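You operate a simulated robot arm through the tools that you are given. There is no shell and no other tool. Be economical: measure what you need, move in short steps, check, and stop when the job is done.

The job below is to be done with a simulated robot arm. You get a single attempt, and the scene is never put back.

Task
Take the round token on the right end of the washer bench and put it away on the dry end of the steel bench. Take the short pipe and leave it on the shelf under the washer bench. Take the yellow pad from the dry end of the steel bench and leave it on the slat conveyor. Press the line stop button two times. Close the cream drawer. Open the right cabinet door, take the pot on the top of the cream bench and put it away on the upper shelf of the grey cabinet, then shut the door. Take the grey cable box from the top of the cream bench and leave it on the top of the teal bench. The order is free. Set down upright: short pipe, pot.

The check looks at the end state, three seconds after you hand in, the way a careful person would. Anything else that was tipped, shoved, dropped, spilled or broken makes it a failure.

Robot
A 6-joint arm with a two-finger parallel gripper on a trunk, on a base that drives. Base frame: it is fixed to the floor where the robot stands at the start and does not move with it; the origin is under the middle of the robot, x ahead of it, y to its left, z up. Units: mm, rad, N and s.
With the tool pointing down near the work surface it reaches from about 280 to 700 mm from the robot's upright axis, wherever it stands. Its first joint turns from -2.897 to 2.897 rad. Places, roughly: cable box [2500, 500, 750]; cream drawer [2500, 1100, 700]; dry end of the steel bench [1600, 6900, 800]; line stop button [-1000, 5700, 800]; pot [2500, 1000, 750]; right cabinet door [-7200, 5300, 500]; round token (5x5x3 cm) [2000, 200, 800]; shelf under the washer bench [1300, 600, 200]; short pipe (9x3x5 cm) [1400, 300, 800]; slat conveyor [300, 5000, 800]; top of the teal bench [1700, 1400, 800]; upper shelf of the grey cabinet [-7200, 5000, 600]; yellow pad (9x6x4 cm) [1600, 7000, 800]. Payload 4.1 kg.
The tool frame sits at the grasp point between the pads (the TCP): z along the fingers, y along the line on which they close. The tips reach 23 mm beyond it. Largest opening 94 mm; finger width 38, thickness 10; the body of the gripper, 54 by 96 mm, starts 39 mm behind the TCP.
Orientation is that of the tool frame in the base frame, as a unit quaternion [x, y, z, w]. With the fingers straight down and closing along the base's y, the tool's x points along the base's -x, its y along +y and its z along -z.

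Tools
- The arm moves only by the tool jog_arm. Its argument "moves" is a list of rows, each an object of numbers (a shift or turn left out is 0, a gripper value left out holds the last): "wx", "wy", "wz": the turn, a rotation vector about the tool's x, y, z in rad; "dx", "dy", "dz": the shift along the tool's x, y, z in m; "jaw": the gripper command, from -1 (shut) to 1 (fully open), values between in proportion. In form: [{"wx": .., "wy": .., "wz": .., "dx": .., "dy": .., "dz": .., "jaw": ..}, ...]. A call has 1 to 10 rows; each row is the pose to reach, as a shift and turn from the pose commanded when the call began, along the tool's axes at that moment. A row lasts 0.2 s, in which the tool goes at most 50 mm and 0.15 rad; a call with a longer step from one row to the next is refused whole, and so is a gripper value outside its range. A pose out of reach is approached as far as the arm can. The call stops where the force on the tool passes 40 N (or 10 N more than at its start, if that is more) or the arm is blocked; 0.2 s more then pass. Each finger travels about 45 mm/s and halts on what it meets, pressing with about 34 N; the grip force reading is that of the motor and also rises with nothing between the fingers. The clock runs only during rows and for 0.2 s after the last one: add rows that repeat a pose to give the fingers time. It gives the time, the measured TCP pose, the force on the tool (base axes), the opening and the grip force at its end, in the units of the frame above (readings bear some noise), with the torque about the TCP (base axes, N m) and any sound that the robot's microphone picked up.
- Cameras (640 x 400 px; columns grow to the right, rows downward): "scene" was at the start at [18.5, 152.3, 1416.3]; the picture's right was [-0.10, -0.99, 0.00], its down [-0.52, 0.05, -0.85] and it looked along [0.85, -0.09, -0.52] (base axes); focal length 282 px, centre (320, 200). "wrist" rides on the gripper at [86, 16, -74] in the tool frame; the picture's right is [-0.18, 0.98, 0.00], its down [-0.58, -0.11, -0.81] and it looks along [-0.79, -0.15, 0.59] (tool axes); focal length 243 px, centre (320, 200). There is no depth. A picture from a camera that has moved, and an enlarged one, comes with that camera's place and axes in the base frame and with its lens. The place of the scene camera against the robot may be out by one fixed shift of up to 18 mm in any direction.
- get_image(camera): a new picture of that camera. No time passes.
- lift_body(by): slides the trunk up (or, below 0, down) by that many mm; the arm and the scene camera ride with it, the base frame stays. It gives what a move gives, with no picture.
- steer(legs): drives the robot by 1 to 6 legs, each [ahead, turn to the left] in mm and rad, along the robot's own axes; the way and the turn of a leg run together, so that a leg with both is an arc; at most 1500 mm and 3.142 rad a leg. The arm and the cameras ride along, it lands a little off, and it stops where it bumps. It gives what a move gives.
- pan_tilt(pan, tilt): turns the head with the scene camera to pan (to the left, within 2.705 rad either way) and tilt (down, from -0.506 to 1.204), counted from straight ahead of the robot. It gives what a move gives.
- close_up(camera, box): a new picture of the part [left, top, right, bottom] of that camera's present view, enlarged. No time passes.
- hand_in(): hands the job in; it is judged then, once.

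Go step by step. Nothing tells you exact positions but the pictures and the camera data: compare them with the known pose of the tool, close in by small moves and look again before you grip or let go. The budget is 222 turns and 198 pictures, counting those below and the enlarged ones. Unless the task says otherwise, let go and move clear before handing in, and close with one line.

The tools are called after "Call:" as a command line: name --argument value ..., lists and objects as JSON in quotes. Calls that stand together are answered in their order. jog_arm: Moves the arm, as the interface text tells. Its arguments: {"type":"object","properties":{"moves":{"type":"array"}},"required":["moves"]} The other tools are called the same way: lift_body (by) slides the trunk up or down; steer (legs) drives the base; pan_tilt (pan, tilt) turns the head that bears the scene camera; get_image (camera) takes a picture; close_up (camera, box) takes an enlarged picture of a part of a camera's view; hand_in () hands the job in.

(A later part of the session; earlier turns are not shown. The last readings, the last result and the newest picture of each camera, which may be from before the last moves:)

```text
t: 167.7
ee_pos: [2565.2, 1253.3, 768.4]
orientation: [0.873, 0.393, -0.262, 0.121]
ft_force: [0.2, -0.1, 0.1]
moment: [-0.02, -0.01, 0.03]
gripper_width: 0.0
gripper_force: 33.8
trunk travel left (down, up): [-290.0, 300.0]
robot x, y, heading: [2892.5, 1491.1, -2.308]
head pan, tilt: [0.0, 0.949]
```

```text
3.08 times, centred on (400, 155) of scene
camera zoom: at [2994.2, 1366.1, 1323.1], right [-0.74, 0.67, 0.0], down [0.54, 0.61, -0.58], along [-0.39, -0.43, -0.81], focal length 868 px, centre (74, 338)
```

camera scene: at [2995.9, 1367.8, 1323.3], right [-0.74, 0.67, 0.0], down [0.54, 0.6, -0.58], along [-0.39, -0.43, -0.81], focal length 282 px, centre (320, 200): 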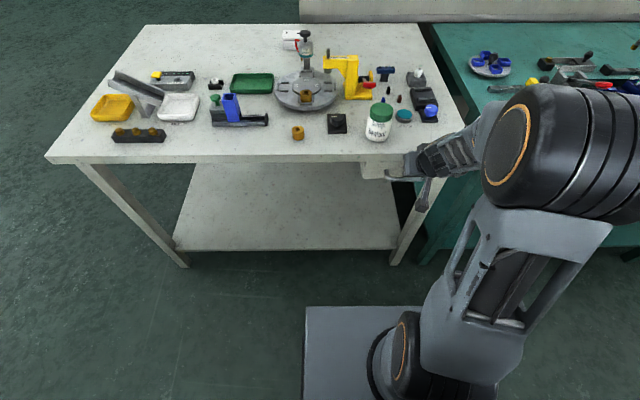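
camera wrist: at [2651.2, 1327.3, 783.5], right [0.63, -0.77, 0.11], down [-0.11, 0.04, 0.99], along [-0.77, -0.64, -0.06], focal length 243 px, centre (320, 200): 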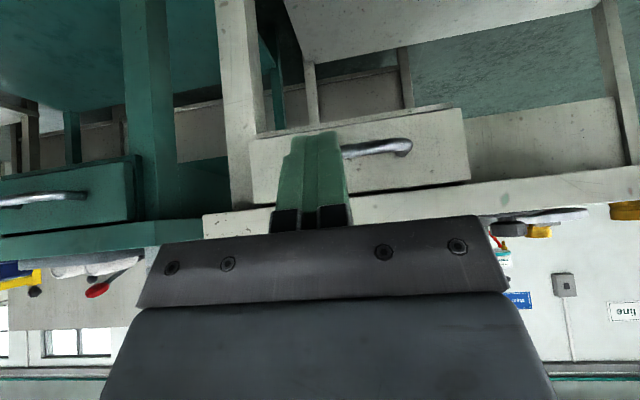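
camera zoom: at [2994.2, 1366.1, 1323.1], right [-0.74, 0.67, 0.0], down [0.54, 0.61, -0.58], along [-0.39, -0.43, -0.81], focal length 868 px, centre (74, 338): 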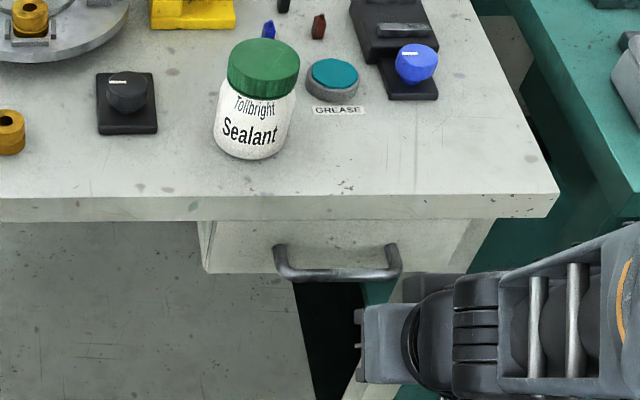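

The drawer is closed, and the pot is the white sealant jar. With the gripper empty I'll go along the aisle to the line stop button next, so I raise the arm, turn and look.

Call:
lift_body --by 300

Call:
jog_arm --moves '[{"wy": 0.15}, {"wy": 0.3}, {"wy": 0.45}, {"wy": 0.6}, {"wy": 0.6, "dx": -0.04}, {"wy": 0.6, "dx": -0.08}]'

Call:
steer --legs '[[0, -1.56]]'

Call:
pan_tilt --pan 0.0 --tilt 0.35

Call:
get_image --camera "scene"

Call:
close_up --camera "scene" --box '[240, 40, 480, 190]'

```text
t: 170.7
ee_pos: [2564.4, 1253.1, 1068.4]
orientation: [0.874, 0.392, -0.261, 0.12]
ft_force: [-0.6, 0.4, 0.0]
moment: [-0.01, -0.03, 0.0]
gripper_width: 0.2
gripper_force: 33.9
trunk travel left (down, up): [-590.0, 0.0]
robot x, y, heading: [2892.3, 1490.7, -2.302]
head pan, tilt: [0.0, 0.949]
```

```text
t: 172.1
ee_pos: [2519.9, 1202.2, 1113.8]
orientation: [0.912, 0.41, 0.01, -0.001]
ft_force: [-0.4, -0.4, 0.9]
moment: [0.0, 0.01, -0.04]
gripper_width: 0.0
gripper_force: 33.6
trunk travel left (down, up): [-590.0, 0.0]
robot x, y, heading: [2892.5, 1489.6, -2.302]
head pan, tilt: [0.0, 0.949]
```

```text
t: 176.3
ee_pos: [2599.6, 1858.2, 1113.4]
orientation: [0.936, -0.352, 0.006, 0.005]
ft_force: [0.3, 0.2, 0.2]
moment: [0.03, -0.01, 0.0]
gripper_width: 0.1
gripper_force: 34.1
trunk travel left (down, up): [-590.0, 0.0]
robot x, y, heading: [2890.6, 1489.0, 2.413]
head pan, tilt: [0.0, 0.949]
```

```text
t: 177.3
ee_pos: [2600.1, 1859.0, 1114.2]
orientation: [0.936, -0.352, 0.007, 0.005]
ft_force: [0.0, -0.3, 0.5]
moment: [0.0, 0.0, 0.0]
gripper_width: 0.0
gripper_force: 33.8
trunk travel left (down, up): [-590.0, 0.0]
robot x, y, heading: [2888.1, 1489.4, 2.418]
head pan, tilt: [0.0, 0.351]
```

```text
125 pictures are left
camera scene: at [2743.8, 1384.1, 1674.2], right [0.66, 0.75, 0.0], down [0.26, -0.23, -0.94], along [-0.7, 0.62, -0.34], focal length 282 px, centre (320, 200)
```

scene: 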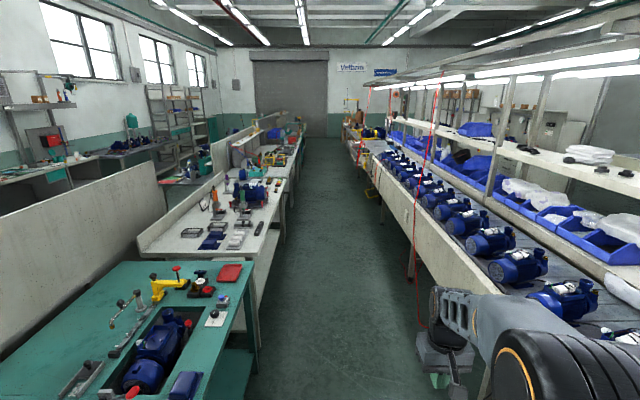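

```text
2.67 times, centred on (360, 115) of scene
camera zoom: at [2743.8, 1384.1, 1674.2], right [0.66, 0.75, 0.0], down [0.26, -0.23, -0.94], along [-0.7, 0.62, -0.34], focal length 752 px, centre (213, 427)
```

zoom: 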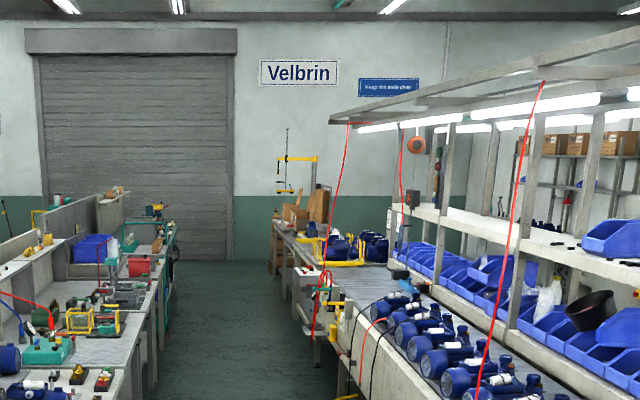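

The aisle is clear with the conveyor on the right. I'll drive along it towards the button.

Call:
steer --legs '[[1400, 0], [1400, 0], [1400, 0], [700, 0]]'

Call:
pan_tilt --pan -0.5 --tilt 0.45

Call:
get_image --camera "scene"

```text
t: 200.9
ee_pos: [-1024.5, 5154.5, 1113.1]
orientation: [0.93, -0.367, 0.006, 0.005]
ft_force: [0.3, 1.0, 0.7]
moment: [-0.04, -0.02, 0.01]
gripper_width: 0.0
gripper_force: 34.5
trunk travel left (down, up): [-590.0, 0.0]
robot x, y, heading: [-748.6, 4779.3, 2.388]
head pan, tilt: [0.0, 0.351]
```

```text
t: 201.8
ee_pos: [-1024.8, 5153.9, 1114.8]
orientation: [0.93, -0.366, 0.006, 0.005]
ft_force: [0.1, -0.1, 0.3]
moment: [-0.01, -0.01, 0.0]
gripper_width: 0.0
gripper_force: 33.8
trunk travel left (down, up): [-590.0, 0.0]
robot x, y, heading: [-747.0, 4772.8, 2.387]
head pan, tilt: [-0.499, 0.45]
```

```text
123 pictures are left
camera scene: at [-855.9, 4698.2, 1665.1], right [0.95, 0.31, 0.0], down [0.14, -0.41, -0.9], along [-0.28, 0.86, -0.44], focal length 282 px, centre (320, 200)
```

scene: 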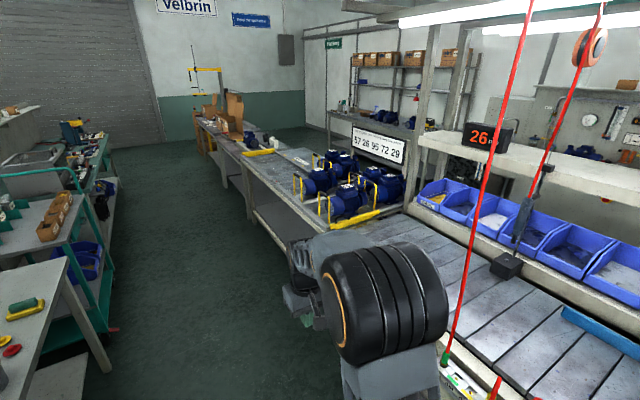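

I see the slat conveyor on the right with clear slats. I'll pan right to find the button.

Call:
pan_tilt --pan -1.3 --tilt 0.6

Call:
get_image --camera "scene"

Call:
get_image --camera "wrist"

```text
t: 203.0
ee_pos: [-1023.7, 5155.0, 1114.0]
orientation: [0.93, -0.366, 0.006, 0.006]
ft_force: [-0.3, -0.6, -0.2]
moment: [-0.02, 0.0, 0.03]
gripper_width: 0.0
gripper_force: 33.7
trunk travel left (down, up): [-590.0, 0.0]
robot x, y, heading: [-746.6, 4774.3, 2.389]
head pan, tilt: [-1.3, 0.6]
```

```text
122 pictures are left
camera scene: at [-786.1, 4689.1, 1651.5], right [0.88, -0.47, 0.0], down [-0.26, -0.5, -0.83], along [0.38, 0.73, -0.56], focal length 282 px, centre (320, 200)
```

scene: 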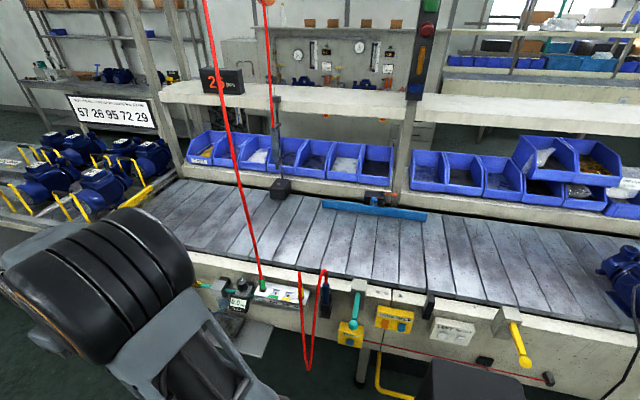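

```text
121 pictures are left
camera wrist: at [-974.1, 5084.2, 1190.4], right [-0.81, -0.59, 0.0], down [-0.36, 0.49, 0.8], along [-0.47, 0.64, -0.61], focal length 243 px, centre (320, 200)
```

wrist: 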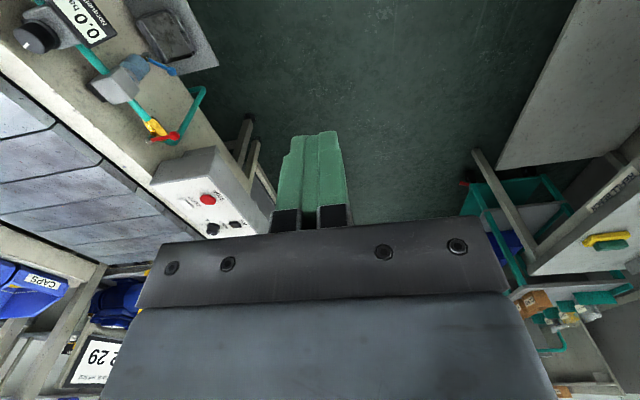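

The wrist camera shows a box with a red button further along. I'll zoom in.

Call:
close_up --camera "wrist" --box '[130, 130, 290, 250]'

Call:
steer --legs '[[0, 0.03], [500, 0]]'

Call:
pan_tilt --pan -1.1 --tilt 0.7

Call:
get_image --camera "scene"

Call:
get_image --camera "wrist"

```text
3.33 times, centred on (210, 190) of wrist
camera zoom: at [-974.1, 5084.2, 1190.4], right [-0.81, -0.59, 0.0], down [-0.36, 0.49, 0.8], along [-0.47, 0.64, -0.61], focal length 809 px, centre (687, 233)
```

zoom: 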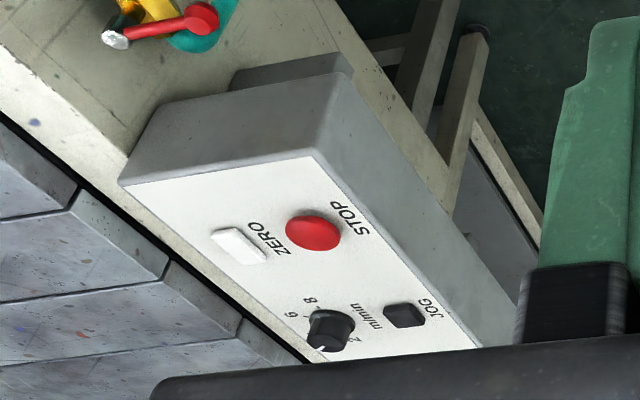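

```text
t: 206.3
ee_pos: [-1414.8, 5478.5, 1114.6]
orientation: [0.936, -0.351, 0.007, 0.005]
ft_force: [-0.3, -0.8, -0.6]
moment: [0.0, -0.02, -0.01]
gripper_width: 0.0
gripper_force: 33.8
trunk travel left (down, up): [-590.0, 0.0]
robot x, y, heading: [-1124.3, 5113.5, 2.422]
head pan, tilt: [-1.3, 0.6]
```

```text
t: 207.0
ee_pos: [-1415.4, 5479.2, 1113.7]
orientation: [0.936, -0.352, 0.006, 0.005]
ft_force: [-0.4, -0.1, 0.5]
moment: [0.01, 0.01, -0.03]
gripper_width: 0.0
gripper_force: 34.4
trunk travel left (down, up): [-590.0, 0.0]
robot x, y, heading: [-1123.0, 5112.0, 2.414]
head pan, tilt: [-1.1, 0.7]
```

```text
119 pictures are left
camera scene: at [-1178.1, 5025.1, 1642.9], right [0.97, -0.25, 0.0], down [-0.16, -0.62, -0.77], along [0.19, 0.74, -0.64], focal length 282 px, centre (320, 200)
```

scene: 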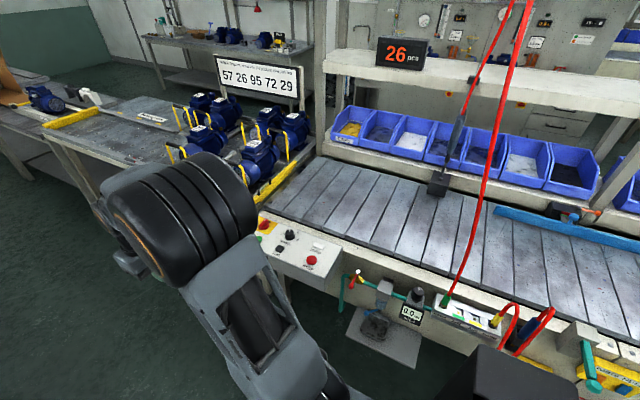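

```text
118 pictures are left
camera wrist: at [-1361.8, 5410.6, 1190.4], right [-0.78, -0.62, 0.0], down [-0.37, 0.48, 0.8], along [-0.49, 0.62, -0.61], focal length 243 px, centre (320, 200)
```

wrist: 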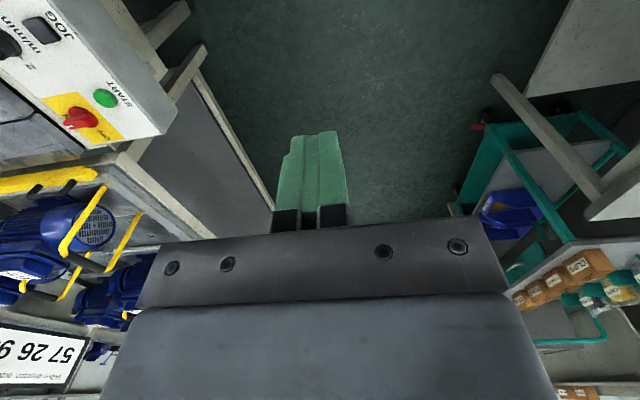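

The red STOP button is on the top of the control box, near (-1039, 5670, 797). I'll move forward a bit and turn to face it.

Call:
steer --legs '[[290, 0], [0, -1.571]]'

Call:
pan_tilt --pan -0.1 --tilt 0.95

Call:
get_image --camera "scene"

Call:
get_image --camera "wrist"

```text
t: 212.8
ee_pos: [-974.6, 5599.0, 1114.7]
orientation: [-0.418, 0.909, -0.001, -0.008]
ft_force: [0.0, 0.1, -0.4]
moment: [-0.01, 0.01, 0.01]
gripper_width: 0.0
gripper_force: 33.9
trunk travel left (down, up): [-590.0, 0.0]
robot x, y, heading: [-1339.9, 5301.8, 0.856]
head pan, tilt: [-1.1, 0.7]
```

```text
t: 214.1
ee_pos: [-975.0, 5599.2, 1113.4]
orientation: [-0.417, 0.909, -0.001, -0.009]
ft_force: [0.3, 0.5, 1.0]
moment: [-0.01, -0.01, -0.02]
gripper_width: 0.3
gripper_force: 33.7
trunk travel left (down, up): [-590.0, 0.0]
robot x, y, heading: [-1341.7, 5303.7, 0.858]
head pan, tilt: [-0.099, 0.949]
```

```text
117 pictures are left
camera scene: at [-1462.2, 5412.5, 1623.1], right [0.69, -0.73, 0.0], down [-0.59, -0.56, -0.58], along [0.42, 0.4, -0.81], focal length 282 px, centre (320, 200)
```

scene: 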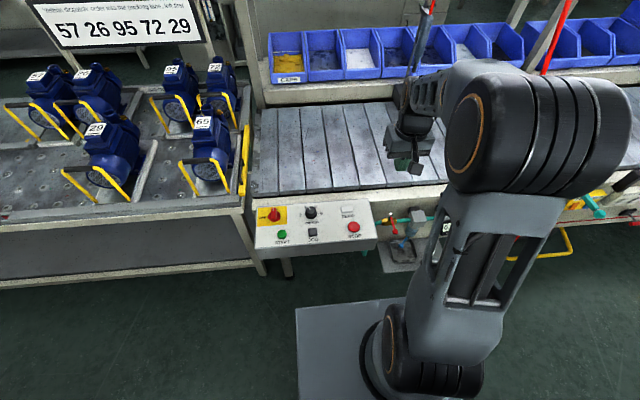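

```text
116 pictures are left
camera wrist: at [-1043.4, 5543.6, 1190.4], right [-0.63, 0.78, 0.0], down [0.47, 0.38, 0.8], along [0.62, 0.5, -0.61], focal length 243 px, centre (320, 200)
```

wrist: 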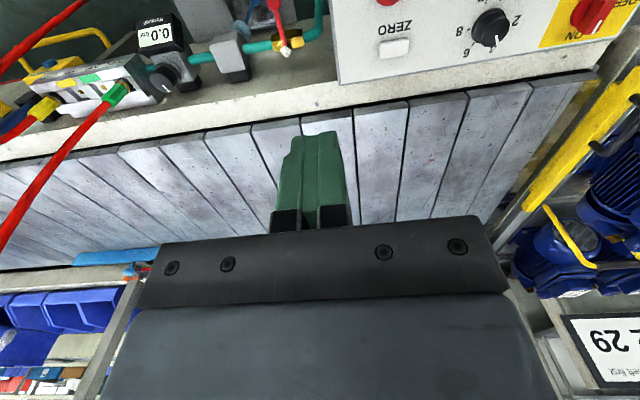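

The button is at about (-1039, 5665). I'll position the closed fingers above it and lower.

Call:
jog_arm --moves '[{"dx": -0.005, "dy": 0.045}, {"dx": -0.009, "dy": 0.092}, {"dx": -0.009, "dy": 0.092}]'

Call:
lift_body --by -235

Call:
get_image --camera "wrist"

Call:
get_image --camera "scene"

```text
t: 214.9
ee_pos: [-1037.7, 5664.6, 1115.6]
orientation: [-0.418, 0.908, -0.001, -0.009]
ft_force: [0.4, -0.2, 0.1]
moment: [0.0, -0.04, 0.0]
gripper_width: 0.0
gripper_force: 33.8
trunk travel left (down, up): [-590.0, 0.0]
robot x, y, heading: [-1338.0, 5305.1, 0.854]
head pan, tilt: [-0.099, 0.949]
```

```text
t: 217.3
ee_pos: [-1038.9, 5664.4, 879.8]
orientation: [-0.417, 0.909, 0.0, -0.008]
ft_force: [0.6, -0.6, 0.0]
moment: [-0.01, -0.02, -0.03]
gripper_width: 0.2
gripper_force: 34.1
trunk travel left (down, up): [-355.0, 235.0]
robot x, y, heading: [-1341.2, 5302.7, 0.86]
head pan, tilt: [-0.099, 0.949]
```

```text
115 pictures are left
camera wrist: at [-1106.1, 5609.6, 956.2], right [-0.63, 0.78, 0.0], down [0.47, 0.38, 0.8], along [0.62, 0.5, -0.61], focal length 243 px, centre (320, 200)
```

wrist: 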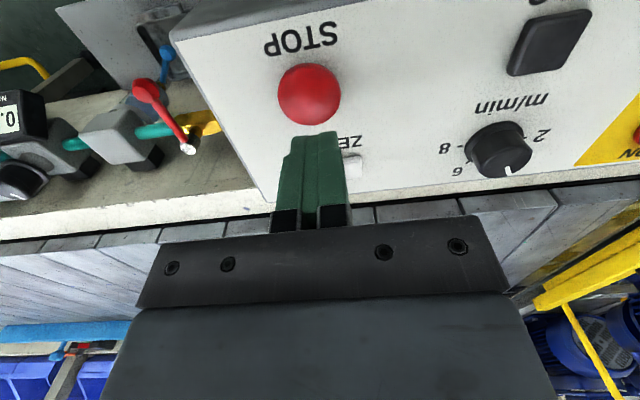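

```text
114 pictures are left
camera scene: at [-1462.3, 5412.5, 1388.1], right [0.69, -0.73, 0.0], down [-0.59, -0.56, -0.58], along [0.42, 0.4, -0.81], focal length 282 px, centre (320, 200)
```

scene: 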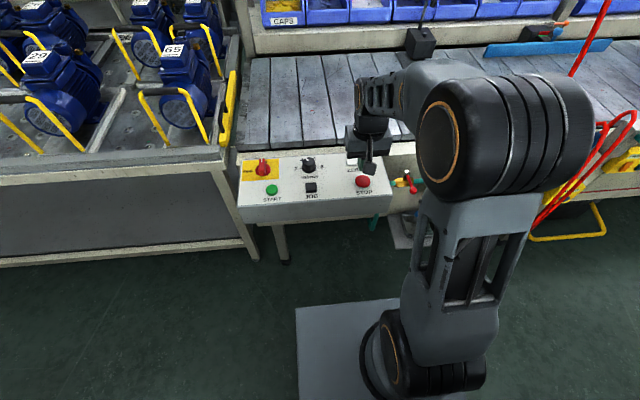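

The button centre is about (-1037, 5657, 809). I'll adjust by 7 mm and press.

Call:
jog_arm --moves '[{"dx": 0.004, "dy": -0.005, "dz": 0.02}, {"dx": 0.004, "dy": -0.005, "dz": 0.035}, {"dx": 0.004, "dy": -0.005, "dz": 0.042}, {"dx": 0.004, "dy": -0.005, "dz": 0.046}, {"dx": 0.004, "dy": -0.005, "dz": 0.05}, {"dx": 0.004, "dy": -0.005, "dz": 0.053}, {"dx": 0.004, "dy": -0.005, "dz": 0.056}, {"dx": 0.004, "dy": -0.005, "dz": 0.059}]'

Call:
get_image --camera "wrist"

```text
t: 218.9
ee_pos: [-1035.4, 5659.9, 831.8]
orientation: [-0.418, 0.909, 0.003, -0.001]
ft_force: [-4.2, -5.9, 27.5]
moment: [-0.25, 0.21, -0.02]
gripper_width: 0.0
gripper_force: 34.0
trunk travel left (down, up): [-355.0, 235.0]
robot x, y, heading: [-1340.7, 5302.8, 0.855]
head pan, tilt: [-0.099, 0.949]
heard: click
stopped in row 8: the force on the tool passed its limit at 43 N (the readings are from after the stop); the commanded pose is now the measured one
```

```text
113 pictures are left
camera wrist: at [-1105.7, 5603.6, 907.5], right [-0.63, 0.78, 0.0], down [0.46, 0.37, 0.81], along [0.63, 0.51, -0.59], focal length 243 px, centre (320, 200)
```

wrist: 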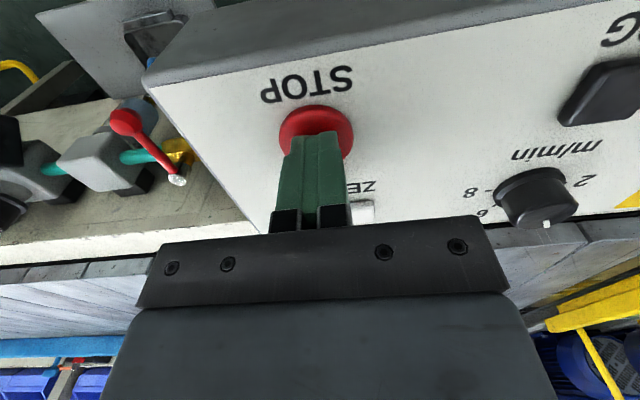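

One click heard. I'll retreat fully and press again.

Call:
jog_arm --moves '[{"dz": -0.015}, {"dz": -0.03}, {"dz": -0.03}]'

Call:
jog_arm --moves '[{"dz": 0.012}, {"dz": 0.02}, {"dz": 0.024}, {"dz": 0.027}, {"dz": 0.03}, {"dz": 0.033}, {"dz": 0.036}]'

Call:
jog_arm --moves '[{"dz": -0.03}, {"dz": -0.07}, {"dz": -0.11}]'

Call:
get_image --camera "wrist"

```text
t: 219.8
ee_pos: [-1035.4, 5658.2, 857.1]
orientation: [-0.418, 0.908, 0.001, -0.004]
ft_force: [0.1, 0.4, -0.4]
moment: [0.0, 0.0, -0.01]
gripper_width: 0.0
gripper_force: 34.3
trunk travel left (down, up): [-355.0, 235.0]
robot x, y, heading: [-1337.2, 5302.8, 0.854]
head pan, tilt: [-0.099, 0.949]
```

```text
t: 221.2
ee_pos: [-1035.8, 5661.3, 832.2]
orientation: [-0.419, 0.908, 0.003, 0.003]
ft_force: [-5.0, -6.1, 28.2]
moment: [-0.31, 0.24, -0.02]
gripper_width: 0.3
gripper_force: 33.9
trunk travel left (down, up): [-355.0, 235.0]
robot x, y, heading: [-1340.0, 5301.4, 0.859]
head pan, tilt: [-0.099, 0.949]
heard: click
stopped in row 7: the force on the tool passed its limit at 43 N (the readings are from after the stop); the commanded pose is now the measured one
```

```text
t: 222.0
ee_pos: [-1036.2, 5660.8, 937.7]
orientation: [-0.418, 0.909, 0.001, -0.002]
ft_force: [-0.4, 0.6, 0.6]
moment: [0.02, -0.02, -0.01]
gripper_width: 0.1
gripper_force: 34.2
trunk travel left (down, up): [-355.0, 235.0]
robot x, y, heading: [-1338.1, 5302.4, 0.861]
head pan, tilt: [-0.099, 0.949]
```

```text
112 pictures are left
camera wrist: at [-1103.8, 5605.1, 1013.8], right [-0.63, 0.78, 0.0], down [0.46, 0.37, 0.8], along [0.63, 0.51, -0.59], focal length 243 px, centre (320, 200)
```

wrist: 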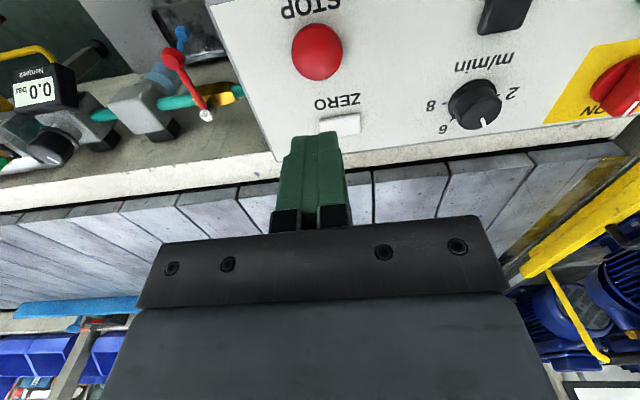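

Two clicks heard. Now I'll raise the arm, turn along the aisle and look for the grey cabinet.

Call:
lift_body --by 235

Call:
steer --legs '[[0, 1.56], [1400, 0], [900, 0]]'

Call:
pan_tilt --pan 0.5 --tilt 0.3

Call:
get_image --camera "scene"

```text
t: 224.4
ee_pos: [-1034.1, 5661.3, 1174.1]
orientation: [-0.418, 0.909, 0.001, -0.001]
ft_force: [1.1, 0.5, 0.0]
moment: [0.0, 0.0, -0.01]
gripper_width: 0.1
gripper_force: 34.0
trunk travel left (down, up): [-590.0, 0.0]
robot x, y, heading: [-1343.3, 5302.9, 0.856]
head pan, tilt: [-0.099, 0.949]
```

```text
t: 239.4
ee_pos: [-3321.6, 7211.8, 1173.9]
orientation: [0.927, -0.374, 0.0, 0.001]
ft_force: [-0.5, -0.2, 0.6]
moment: [0.02, -0.01, 0.01]
gripper_width: 0.0
gripper_force: 34.0
trunk travel left (down, up): [-590.0, 0.0]
robot x, y, heading: [-2977.8, 6886.1, 2.369]
head pan, tilt: [-0.099, 0.949]
```

```text
t: 240.4
ee_pos: [-3320.6, 7210.7, 1174.2]
orientation: [0.927, -0.375, 0.0, 0.002]
ft_force: [0.7, -0.3, 0.8]
moment: [0.0, 0.01, 0.0]
gripper_width: 0.0
gripper_force: 34.5
trunk travel left (down, up): [-590.0, 0.0]
robot x, y, heading: [-2981.1, 6884.8, 2.37]
head pan, tilt: [0.499, 0.3]
```

```text
111 pictures are left
camera scene: at [-3156.0, 6745.2, 1678.9], right [0.27, 0.96, 0.0], down [0.29, -0.08, -0.95], along [-0.92, 0.26, -0.3], focal length 282 px, centre (320, 200)
```

scene: 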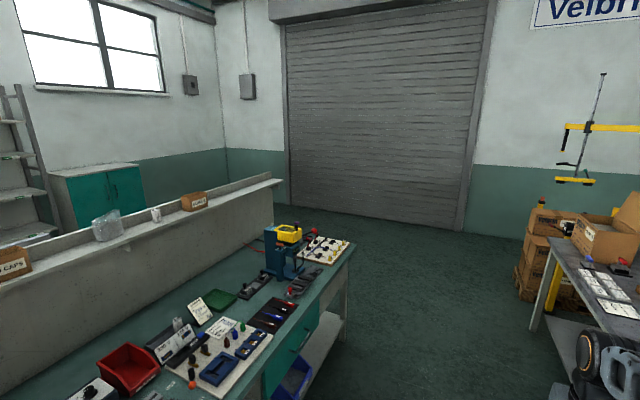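

The grey cabinet with teal doors stands at the left wall beyond the bench end. I'll drive past the bench end and turn left towards it.

Call:
steer --legs '[[0, 0.05], [1450, 0], [950, 0], [0, 1.56], [1400, 0]]'

Call:
pan_tilt --pan 0.0 --tilt 0.4

Call:
get_image --camera "scene"

```text
t: 263.0
ee_pos: [-6033.1, 7053.9, 1173.6]
orientation: [0.911, 0.413, 0.002, 0.001]
ft_force: [0.6, -0.2, 0.6]
moment: [0.02, 0.0, 0.02]
gripper_width: 0.0
gripper_force: 33.9
trunk travel left (down, up): [-590.0, 0.0]
robot x, y, heading: [-5722.4, 7407.7, -2.299]
head pan, tilt: [0.499, 0.3]
```

```text
t: 263.9
ee_pos: [-6034.1, 7053.3, 1172.7]
orientation: [0.911, 0.413, 0.002, 0.001]
ft_force: [-0.9, 0.7, 0.9]
moment: [-0.02, -0.02, 0.01]
gripper_width: 0.1
gripper_force: 33.8
trunk travel left (down, up): [-590.0, 0.0]
robot x, y, heading: [-5722.2, 7405.5, -2.304]
head pan, tilt: [0.0, 0.4]
```

```text
110 pictures are left
camera scene: at [-5632.8, 7267.6, 1669.8], right [-0.75, 0.66, 0.0], down [0.26, 0.29, -0.92], along [-0.61, -0.69, -0.39], focal length 282 px, centre (320, 200)
```

scene: 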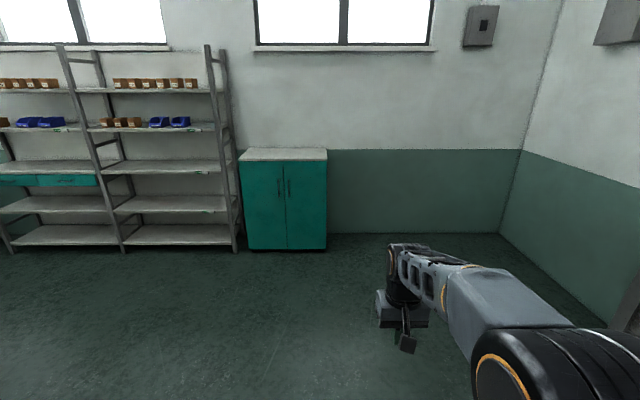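

The cabinet front is at v ≈ -895 and spans u ≈ 8236 to 9110. The right door hinges at its right edge and its handle is at u ≈ 8741, z ≈ 710. I'll drive closer, in front of the handle.

Call:
steer --legs '[[0, 0.274], [1000, 0], [700, 0], [0, -0.267]]'

Call:
pan_tilt --pan 0.0 --tilt 0.7

Call:
get_image --camera "scene"

```text
t: 274.5
ee_pos: [-6797.2, 5501.1, 1174.4]
orientation: [0.912, 0.41, 0.002, 0.002]
ft_force: [0.2, -0.1, 0.3]
moment: [0.0, 0.04, 0.0]
gripper_width: 0.1
gripper_force: 33.7
trunk travel left (down, up): [-590.0, 0.0]
robot x, y, heading: [-6488.0, 5850.3, -2.3]
head pan, tilt: [0.0, 0.4]
```

```text
t: 275.3
ee_pos: [-6796.6, 5500.8, 1175.3]
orientation: [0.912, 0.411, 0.002, 0.001]
ft_force: [0.4, 0.2, 0.0]
moment: [0.0, 0.01, 0.0]
gripper_width: 0.0
gripper_force: 34.2
trunk travel left (down, up): [-590.0, 0.0]
robot x, y, heading: [-6487.5, 5857.3, -2.298]
head pan, tilt: [0.0, 0.7]
```

```text
109 pictures are left
camera scene: at [-6390.2, 5718.6, 1643.0], right [-0.75, 0.67, 0.0], down [0.43, 0.48, -0.77], along [-0.51, -0.57, -0.64], focal length 282 px, centre (320, 200)
```

scene: 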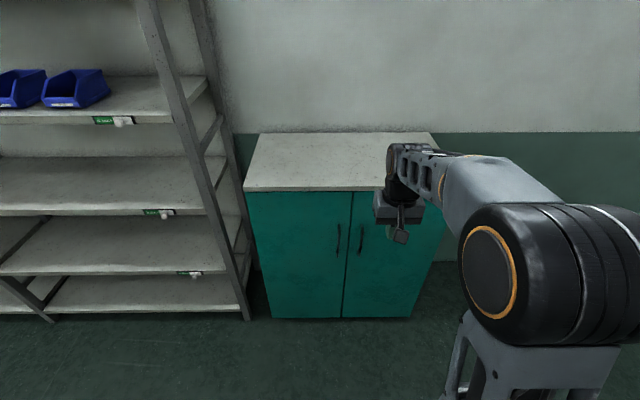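

The front plane is nearer v ≈ -811, the handle is at u ≈ 8762, z ≈ 650–828, and the door radius is about 396. I'll turn the tool horizontal towards the door while extending.

Call:
jog_arm --moves '[{"wy": -0.15, "dx": -0.02, "jaw": 0.3}, {"wy": -0.3, "dx": -0.04}, {"wy": -0.45, "dx": -0.06}, {"wy": -0.6, "dx": -0.08}, {"wy": -0.75, "dx": -0.1}, {"wy": -0.9, "dx": -0.12}, {"wy": -1.05, "dx": -0.14}, {"wy": -1.2, "dx": -0.15}, {"wy": -1.35, "dx": -0.16}, {"wy": -1.5, "dx": -0.17}]'

Call:
lift_body --by -400

Call:
get_image --camera "scene"

Call:
get_image --camera "wrist"

```text
t: 277.5
ee_pos: [-6909.4, 5373.0, 1172.8]
orientation: [0.668, 0.3, -0.62, 0.282]
ft_force: [0.4, -1.2, 0.0]
moment: [0.0, -0.01, 0.01]
gripper_width: 60.9
gripper_force: 0.0
trunk travel left (down, up): [-590.0, 0.0]
robot x, y, heading: [-6487.4, 5852.2, -2.301]
head pan, tilt: [0.0, 0.7]
```

```text
t: 281.3
ee_pos: [-6909.1, 5372.1, 773.3]
orientation: [0.668, 0.299, -0.621, 0.281]
ft_force: [0.9, 0.3, -0.3]
moment: [0.0, 0.04, 0.01]
gripper_width: 60.9
gripper_force: 0.2
trunk travel left (down, up): [-190.0, 400.0]
robot x, y, heading: [-6486.0, 5857.1, -2.298]
head pan, tilt: [0.0, 0.7]
```

```text
108 pictures are left
camera scene: at [-6390.2, 5718.6, 1242.9], right [-0.75, 0.67, 0.0], down [0.43, 0.48, -0.76], along [-0.51, -0.57, -0.64], focal length 282 px, centre (320, 200)
```

scene: 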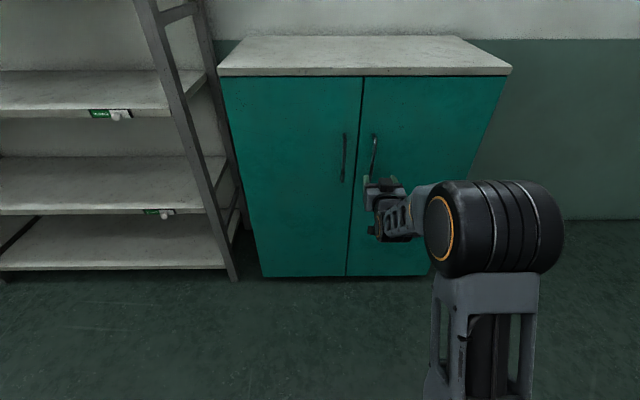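

```text
107 pictures are left
camera wrist: at [-6844.1, 5422.1, 693.2], right [0.73, -0.66, 0.19], down [0.42, 0.64, 0.64], along [-0.54, -0.38, 0.75], focal length 243 px, centre (320, 200)
```

wrist: 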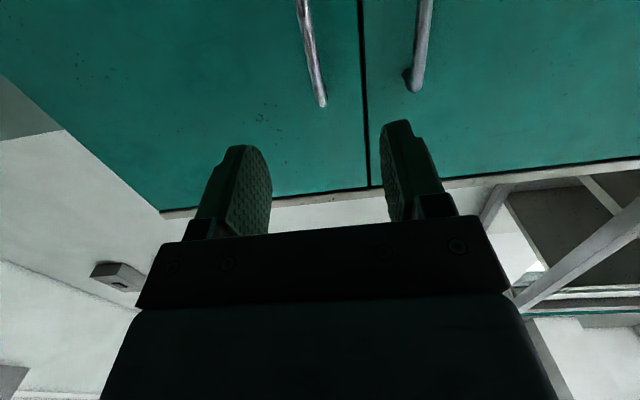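

The tool is horizontal, and the right door's handle is slightly right of and below the tool line. I'll adjust, drive 100 mm closer and check.

Call:
jog_arm --moves '[{"dx": 0.015, "dy": -0.01}, {"dx": 0.028, "dy": -0.02, "wy": -0.07}, {"dx": 0.028, "dy": -0.02, "wy": -0.07}]'

Call:
steer --legs '[[100, 0]]'

Call:
get_image --camera "wrist"

Call:
get_image --camera "scene"

```text
t: 282.1
ee_pos: [-6923.4, 5388.5, 746.4]
orientation: [0.646, 0.289, -0.643, 0.292]
ft_force: [-0.6, 0.1, -0.3]
moment: [0.0, -0.02, 0.02]
gripper_width: 61.0
gripper_force: 0.0
trunk travel left (down, up): [-190.0, 400.0]
robot x, y, heading: [-6487.8, 5855.0, -2.3]
head pan, tilt: [0.0, 0.7]
```

```text
t: 283.3
ee_pos: [-6990.4, 5312.5, 745.9]
orientation: [0.646, 0.29, -0.643, 0.292]
ft_force: [-0.4, -0.4, -0.1]
moment: [0.0, 0.02, 0.03]
gripper_width: 61.4
gripper_force: 0.0
trunk travel left (down, up): [-190.0, 400.0]
robot x, y, heading: [-6554.7, 5775.1, -2.298]
head pan, tilt: [0.0, 0.7]
```

```text
106 pictures are left
camera wrist: at [-6929.2, 5356.6, 660.9], right [0.74, -0.65, 0.19], down [0.45, 0.68, 0.58], along [-0.51, -0.34, 0.79], focal length 243 px, centre (320, 200)
```

wrist: 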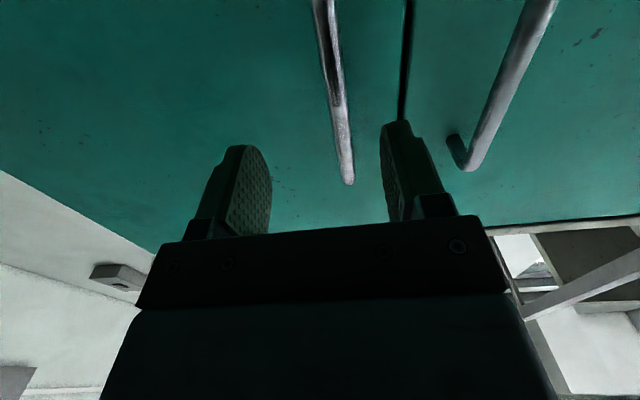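

```text
105 pictures are left
camera scene: at [-6457.6, 5643.1, 1242.9], right [-0.75, 0.67, 0.0], down [0.43, 0.48, -0.77], along [-0.51, -0.57, -0.64], focal length 282 px, centre (320, 200)
```

scene: 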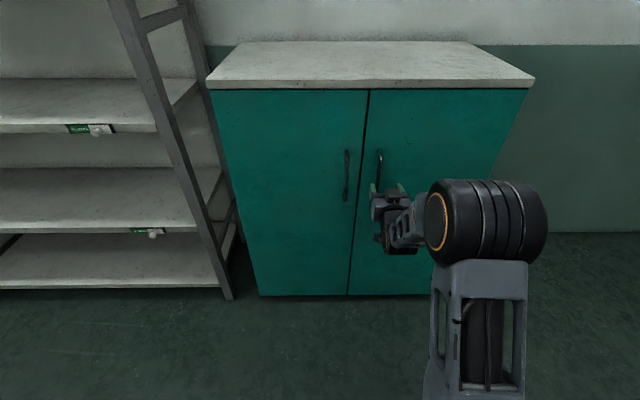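

The handle is 10 mm off-centre. I'll correct and move forward so the bar comes between the pads.

Call:
jog_arm --moves '[{"dy": 0.005, "dz": 0.03}, {"dy": 0.01, "dz": 0.06}, {"dy": 0.01, "dz": 0.09}, {"dy": 0.01, "dz": 0.1}, {"dy": 0.01, "dz": 0.1}]'

Call:
get_image --camera "wrist"

Call:
close_up --camera "scene" --box '[320, 110, 460, 260]'

```text
t: 284.1
ee_pos: [-7029.5, 5250.1, 746.7]
orientation: [0.644, 0.291, -0.643, 0.294]
ft_force: [21.2, 26.6, 10.6]
moment: [-0.51, 0.01, 1.16]
gripper_width: 60.8
gripper_force: 0.0
trunk travel left (down, up): [-190.0, 400.0]
robot x, y, heading: [-6553.0, 5775.7, -2.299]
head pan, tilt: [0.0, 0.7]
stopped in row 3: the force on the tool passed its limit at 92 N (the readings are from after the stop); the commanded pose is now the measured one
```

```text
104 pictures are left
camera wrist: at [-6968.4, 5294.5, 660.9], right [0.74, -0.65, 0.19], down [0.45, 0.68, 0.58], along [-0.5, -0.34, 0.79], focal length 243 px, centre (320, 200)
```

wrist: 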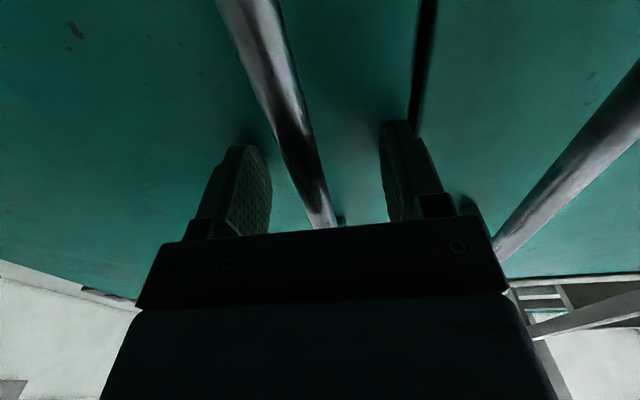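

```text
2.67 times, centred on (390, 185) of scene
camera zoom: at [-6454.8, 5646.5, 1243.3], right [-0.75, 0.67, 0.0], down [0.43, 0.48, -0.77], along [-0.51, -0.57, -0.64], focal length 752 px, centre (133, 240)
```

zoom: 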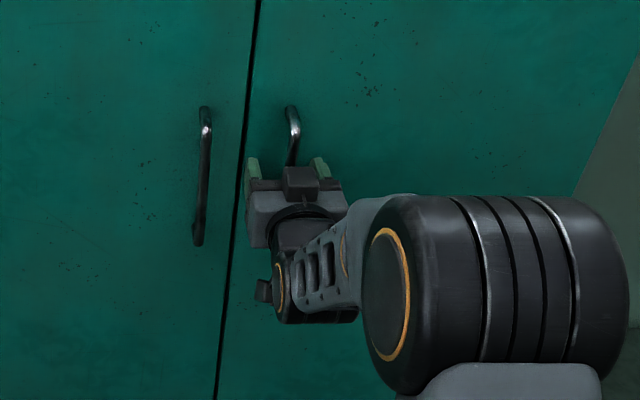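

The fingertips touched the door plane with the bar between the pads. I'll back off 6 mm and close on the handle.

Call:
jog_arm --moves '[{"dz": -0.006}, {"dz": -0.006, "jaw": -1}, {"dz": -0.006}, {"dz": -0.006}, {"dz": -0.006}, {"dz": -0.006}, {"dz": -0.006}]'

Call:
get_image --camera "wrist"

```text
t: 285.6
ee_pos: [-7027.7, 5252.8, 742.2]
orientation: [0.647, 0.293, -0.641, 0.292]
ft_force: [-1.3, 0.4, -1.1]
moment: [1.07, 0.99, 0.02]
gripper_width: 11.9
gripper_force: 44.8
trunk travel left (down, up): [-190.0, 400.0]
robot x, y, heading: [-6552.1, 5774.3, -2.302]
head pan, tilt: [0.0, 0.7]
```

```text
102 pictures are left
camera wrist: at [-6966.2, 5297.5, 657.0], right [0.74, -0.65, 0.19], down [0.45, 0.67, 0.59], along [-0.51, -0.35, 0.79], focal length 243 px, centre (320, 200)
```

wrist: 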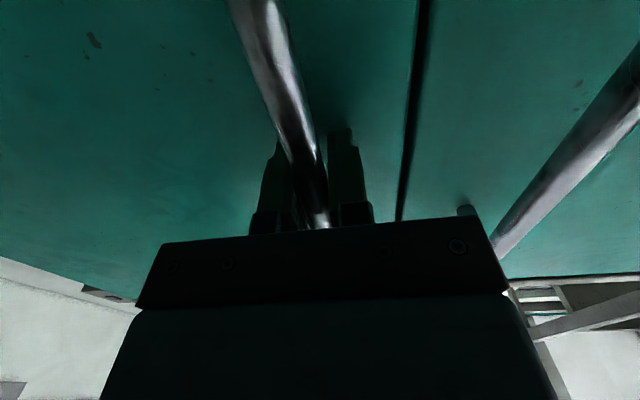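

The handle is gripped. I'll pull the door open along its arc, rotating the tool with it.

Call:
jog_arm --moves '[{"wx": -0.05, "dy": -0.001, "dz": -0.0187}, {"wx": -0.1, "dy": -0.0045, "dz": -0.0373}, {"wx": -0.15, "dy": -0.008, "dz": -0.0558}, {"wx": -0.2, "dy": -0.0127, "dz": -0.074}, {"wx": -0.3, "dy": -0.0245, "dz": -0.1096}, {"wx": -0.4, "dy": -0.0397, "dz": -0.1439}, {"wx": -0.4, "dy": -0.0397, "dz": -0.1439}]'

Call:
get_image --camera "scene"

```text
t: 287.2
ee_pos: [-6965.2, 5387.0, 743.3]
orientation: [0.578, 0.411, -0.571, 0.414]
ft_force: [-32.9, 5.6, -8.3]
moment: [1.5, 1.27, 0.34]
gripper_width: 12.0
gripper_force: 45.1
trunk travel left (down, up): [-190.0, 400.0]
robot x, y, heading: [-6552.1, 5778.4, -2.302]
head pan, tilt: [0.0, 0.7]
```

```text
101 pictures are left
camera scene: at [-6460.9, 5642.8, 1243.1], right [-0.74, 0.67, 0.0], down [0.43, 0.48, -0.76], along [-0.51, -0.57, -0.65], focal length 282 px, centre (320, 200)
```

scene: 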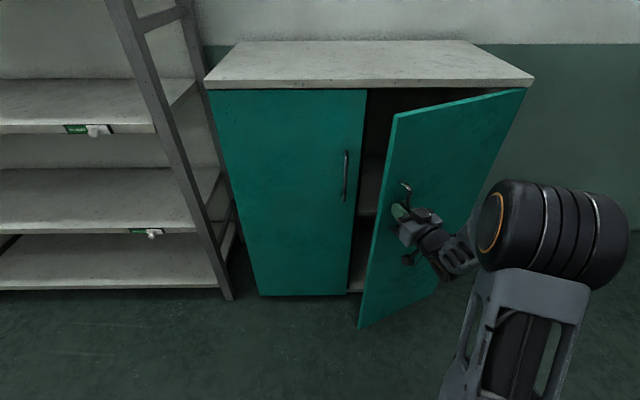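

The door is open about 23°. I'll continue along the arc.

Call:
jog_arm --moves '[{"wx": -0.05, "dy": -0.0045, "dz": -0.0195}, {"wx": -0.1, "dy": -0.0091, "dz": -0.0393}, {"wx": -0.2, "dy": -0.0173, "dz": -0.076}, {"wx": -0.3, "dy": -0.0291, "dz": -0.1117}, {"wx": -0.4, "dy": -0.0444, "dz": -0.1459}, {"wx": -0.4, "dy": -0.0444, "dz": -0.1459}]'

Call:
get_image --camera "scene"

```text
t: 288.4
ee_pos: [-6963.6, 5521.6, 743.2]
orientation: [0.499, 0.506, -0.492, 0.503]
ft_force: [-19.1, -5.2, -17.0]
moment: [-0.13, 1.63, 0.15]
gripper_width: 11.9
gripper_force: 45.1
trunk travel left (down, up): [-190.0, 400.0]
robot x, y, heading: [-6556.9, 5776.5, -2.298]
head pan, tilt: [0.0, 0.7]
stopped in row 5: the force on the tool passed its limit at 47 N (the readings are from after the stop); the commanded pose is now the measured one
```

```text
100 pictures are left
camera scene: at [-6460.5, 5641.6, 1242.9], right [-0.75, 0.67, 0.0], down [0.43, 0.48, -0.76], along [-0.51, -0.57, -0.65], focal length 282 px, centre (320, 200)
```

scene: 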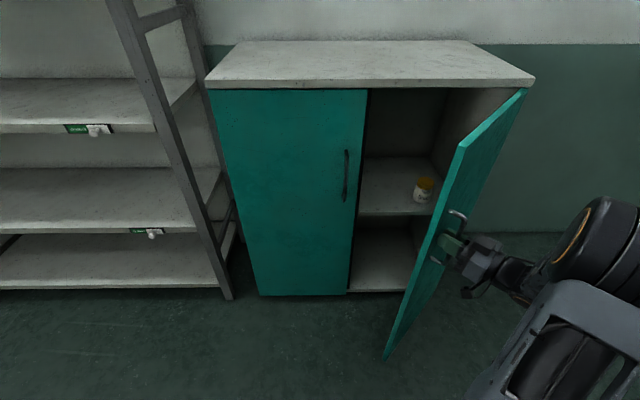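

The door is about 43° open, and a jar with a yellow lid already stands on the upper shelf. I'll release the handle, back off, and then push the door further open from its inner side.

Call:
jog_arm --moves '[{"jaw": 0.3}, {"jaw": 0.3}, {"jaw": 0.3}, {"dz": -0.03}, {"dz": -0.06}, {"dz": -0.09}]'

Call:
steer --legs '[[-320, 0]]'

Call:
jog_arm --moves '[{"wx": 0.15, "jaw": -1, "dy": 0.03}, {"wx": 0.3, "dy": 0.06, "dz": 0.02}, {"wx": 0.45, "dy": 0.09, "dz": 0.05}, {"wx": 0.6, "dy": 0.13, "dz": 0.08}, {"wx": 0.75, "dy": 0.17, "dz": 0.1}, {"wx": 0.78, "dy": 0.2, "dz": 0.12}, {"wx": 0.78, "dy": 0.2, "dz": 0.12}]'

Call:
get_image --camera "scene"

```text
t: 289.8
ee_pos: [-6962.6, 5610.9, 745.8]
orientation: [0.497, 0.506, -0.492, 0.506]
ft_force: [0.1, 0.5, 1.0]
moment: [-0.04, 0.0, 0.0]
gripper_width: 61.1
gripper_force: 0.0
trunk travel left (down, up): [-190.0, 400.0]
robot x, y, heading: [-6554.5, 5778.9, -2.3]
head pan, tilt: [0.0, 0.7]
```

```text
t: 291.9
ee_pos: [-6750.7, 5845.2, 744.4]
orientation: [0.495, 0.507, -0.49, 0.508]
ft_force: [-0.2, 0.1, -0.2]
moment: [0.02, 0.01, -0.03]
gripper_width: 61.1
gripper_force: 0.1
trunk travel left (down, up): [-190.0, 400.0]
robot x, y, heading: [-6347.1, 6016.9, -2.294]
head pan, tilt: [0.0, 0.7]
```

```text
t: 293.5
ee_pos: [-6571.4, 5594.4, 723.8]
orientation: [0.652, 0.282, -0.646, 0.279]
ft_force: [-1.0, -0.4, 0.3]
moment: [0.03, 0.01, 0.0]
gripper_width: 0.3
gripper_force: 34.2
out of reach, approached as far as the arm can: row 3, 4, 5, 6, 7
trunk travel left (down, up): [-190.0, 400.0]
robot x, y, heading: [-6349.0, 6011.7, -2.291]
head pan, tilt: [0.0, 0.7]
```

```text
99 pictures are left
camera scene: at [-6247.7, 5880.0, 1242.9], right [-0.75, 0.66, 0.0], down [0.43, 0.48, -0.76], along [-0.51, -0.57, -0.64], focal length 282 px, centre (320, 200)
```

scene: 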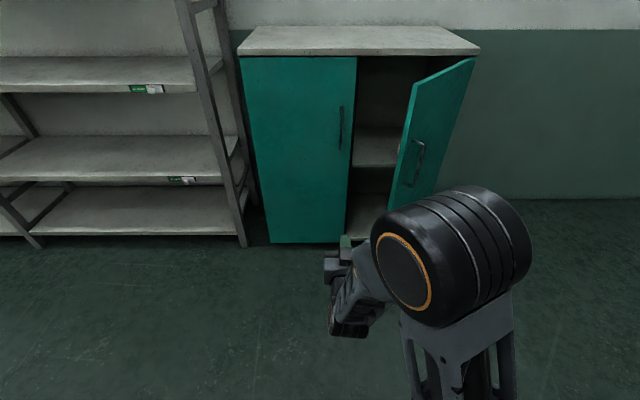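

I'll drive forward with the tool left of the door's free edge, then sweep right to push the door open.

Call:
steer --legs '[[270, 0]]'

Call:
jog_arm --moves '[{"dz": 0.04}, {"dz": 0.08}, {"dz": 0.1, "dy": -0.03}, {"dz": 0.1, "dy": -0.07}, {"dz": 0.1, "dy": -0.11}, {"dz": 0.1, "dy": -0.15}, {"dz": 0.1, "dy": -0.19}]'

Call:
get_image --camera "scene"

```text
t: 295.4
ee_pos: [-6746.2, 5388.9, 723.9]
orientation: [0.65, 0.284, -0.645, 0.283]
ft_force: [0.3, -0.1, -0.9]
moment: [-0.01, -0.01, -0.02]
gripper_width: 0.1
gripper_force: 34.4
trunk travel left (down, up): [-190.0, 400.0]
robot x, y, heading: [-6523.4, 5808.9, -2.292]
head pan, tilt: [0.0, 0.7]
```

```text
t: 297.0
ee_pos: [-6956.6, 5446.8, 722.9]
orientation: [0.65, 0.284, -0.645, 0.283]
ft_force: [-0.2, 0.0, -0.3]
moment: [0.0, 0.02, 0.0]
gripper_width: 0.1
gripper_force: 33.8
trunk travel left (down, up): [-190.0, 400.0]
robot x, y, heading: [-6523.6, 5811.6, -2.286]
head pan, tilt: [0.0, 0.7]
```

```text
98 pictures are left
camera scene: at [-6425.1, 5677.1, 1242.9], right [-0.75, 0.66, 0.0], down [0.42, 0.49, -0.76], along [-0.5, -0.58, -0.64], focal length 282 px, centre (320, 200)
```

scene: 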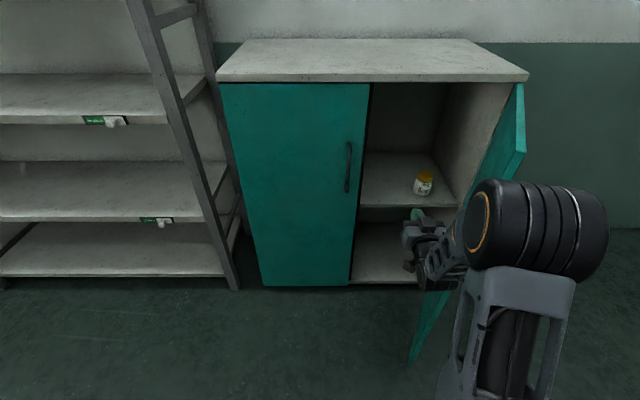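

The door is opening. I'll keep sweeping right.

Call:
jog_arm --moves '[{"dy": -0.045}, {"dy": -0.09}, {"dy": -0.135}, {"dy": -0.18, "wx": 0.1}, {"dy": -0.22, "wx": 0.2}, {"dy": -0.26, "wx": 0.3}, {"dy": -0.26, "wx": 0.3}]'

Call:
get_image --camera "scene"

```text
t: 298.6
ee_pos: [-7145.2, 5622.6, 721.9]
orientation: [0.686, 0.182, -0.681, 0.181]
ft_force: [-0.2, -0.3, 0.5]
moment: [0.03, -0.02, 0.01]
gripper_width: 0.0
gripper_force: 33.9
trunk travel left (down, up): [-190.0, 400.0]
robot x, y, heading: [-6518.1, 5809.3, -2.289]
head pan, tilt: [0.0, 0.7]
```

```text
97 pictures are left
camera scene: at [-6425.2, 5677.4, 1242.9], right [-0.75, 0.66, 0.0], down [0.42, 0.49, -0.76], along [-0.5, -0.58, -0.64], focal length 282 px, centre (320, 200)
```

scene: 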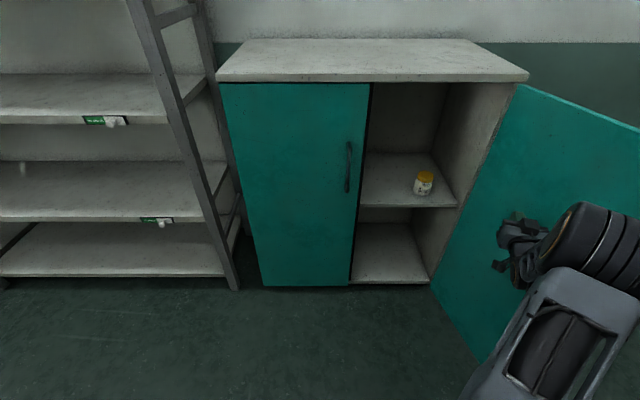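

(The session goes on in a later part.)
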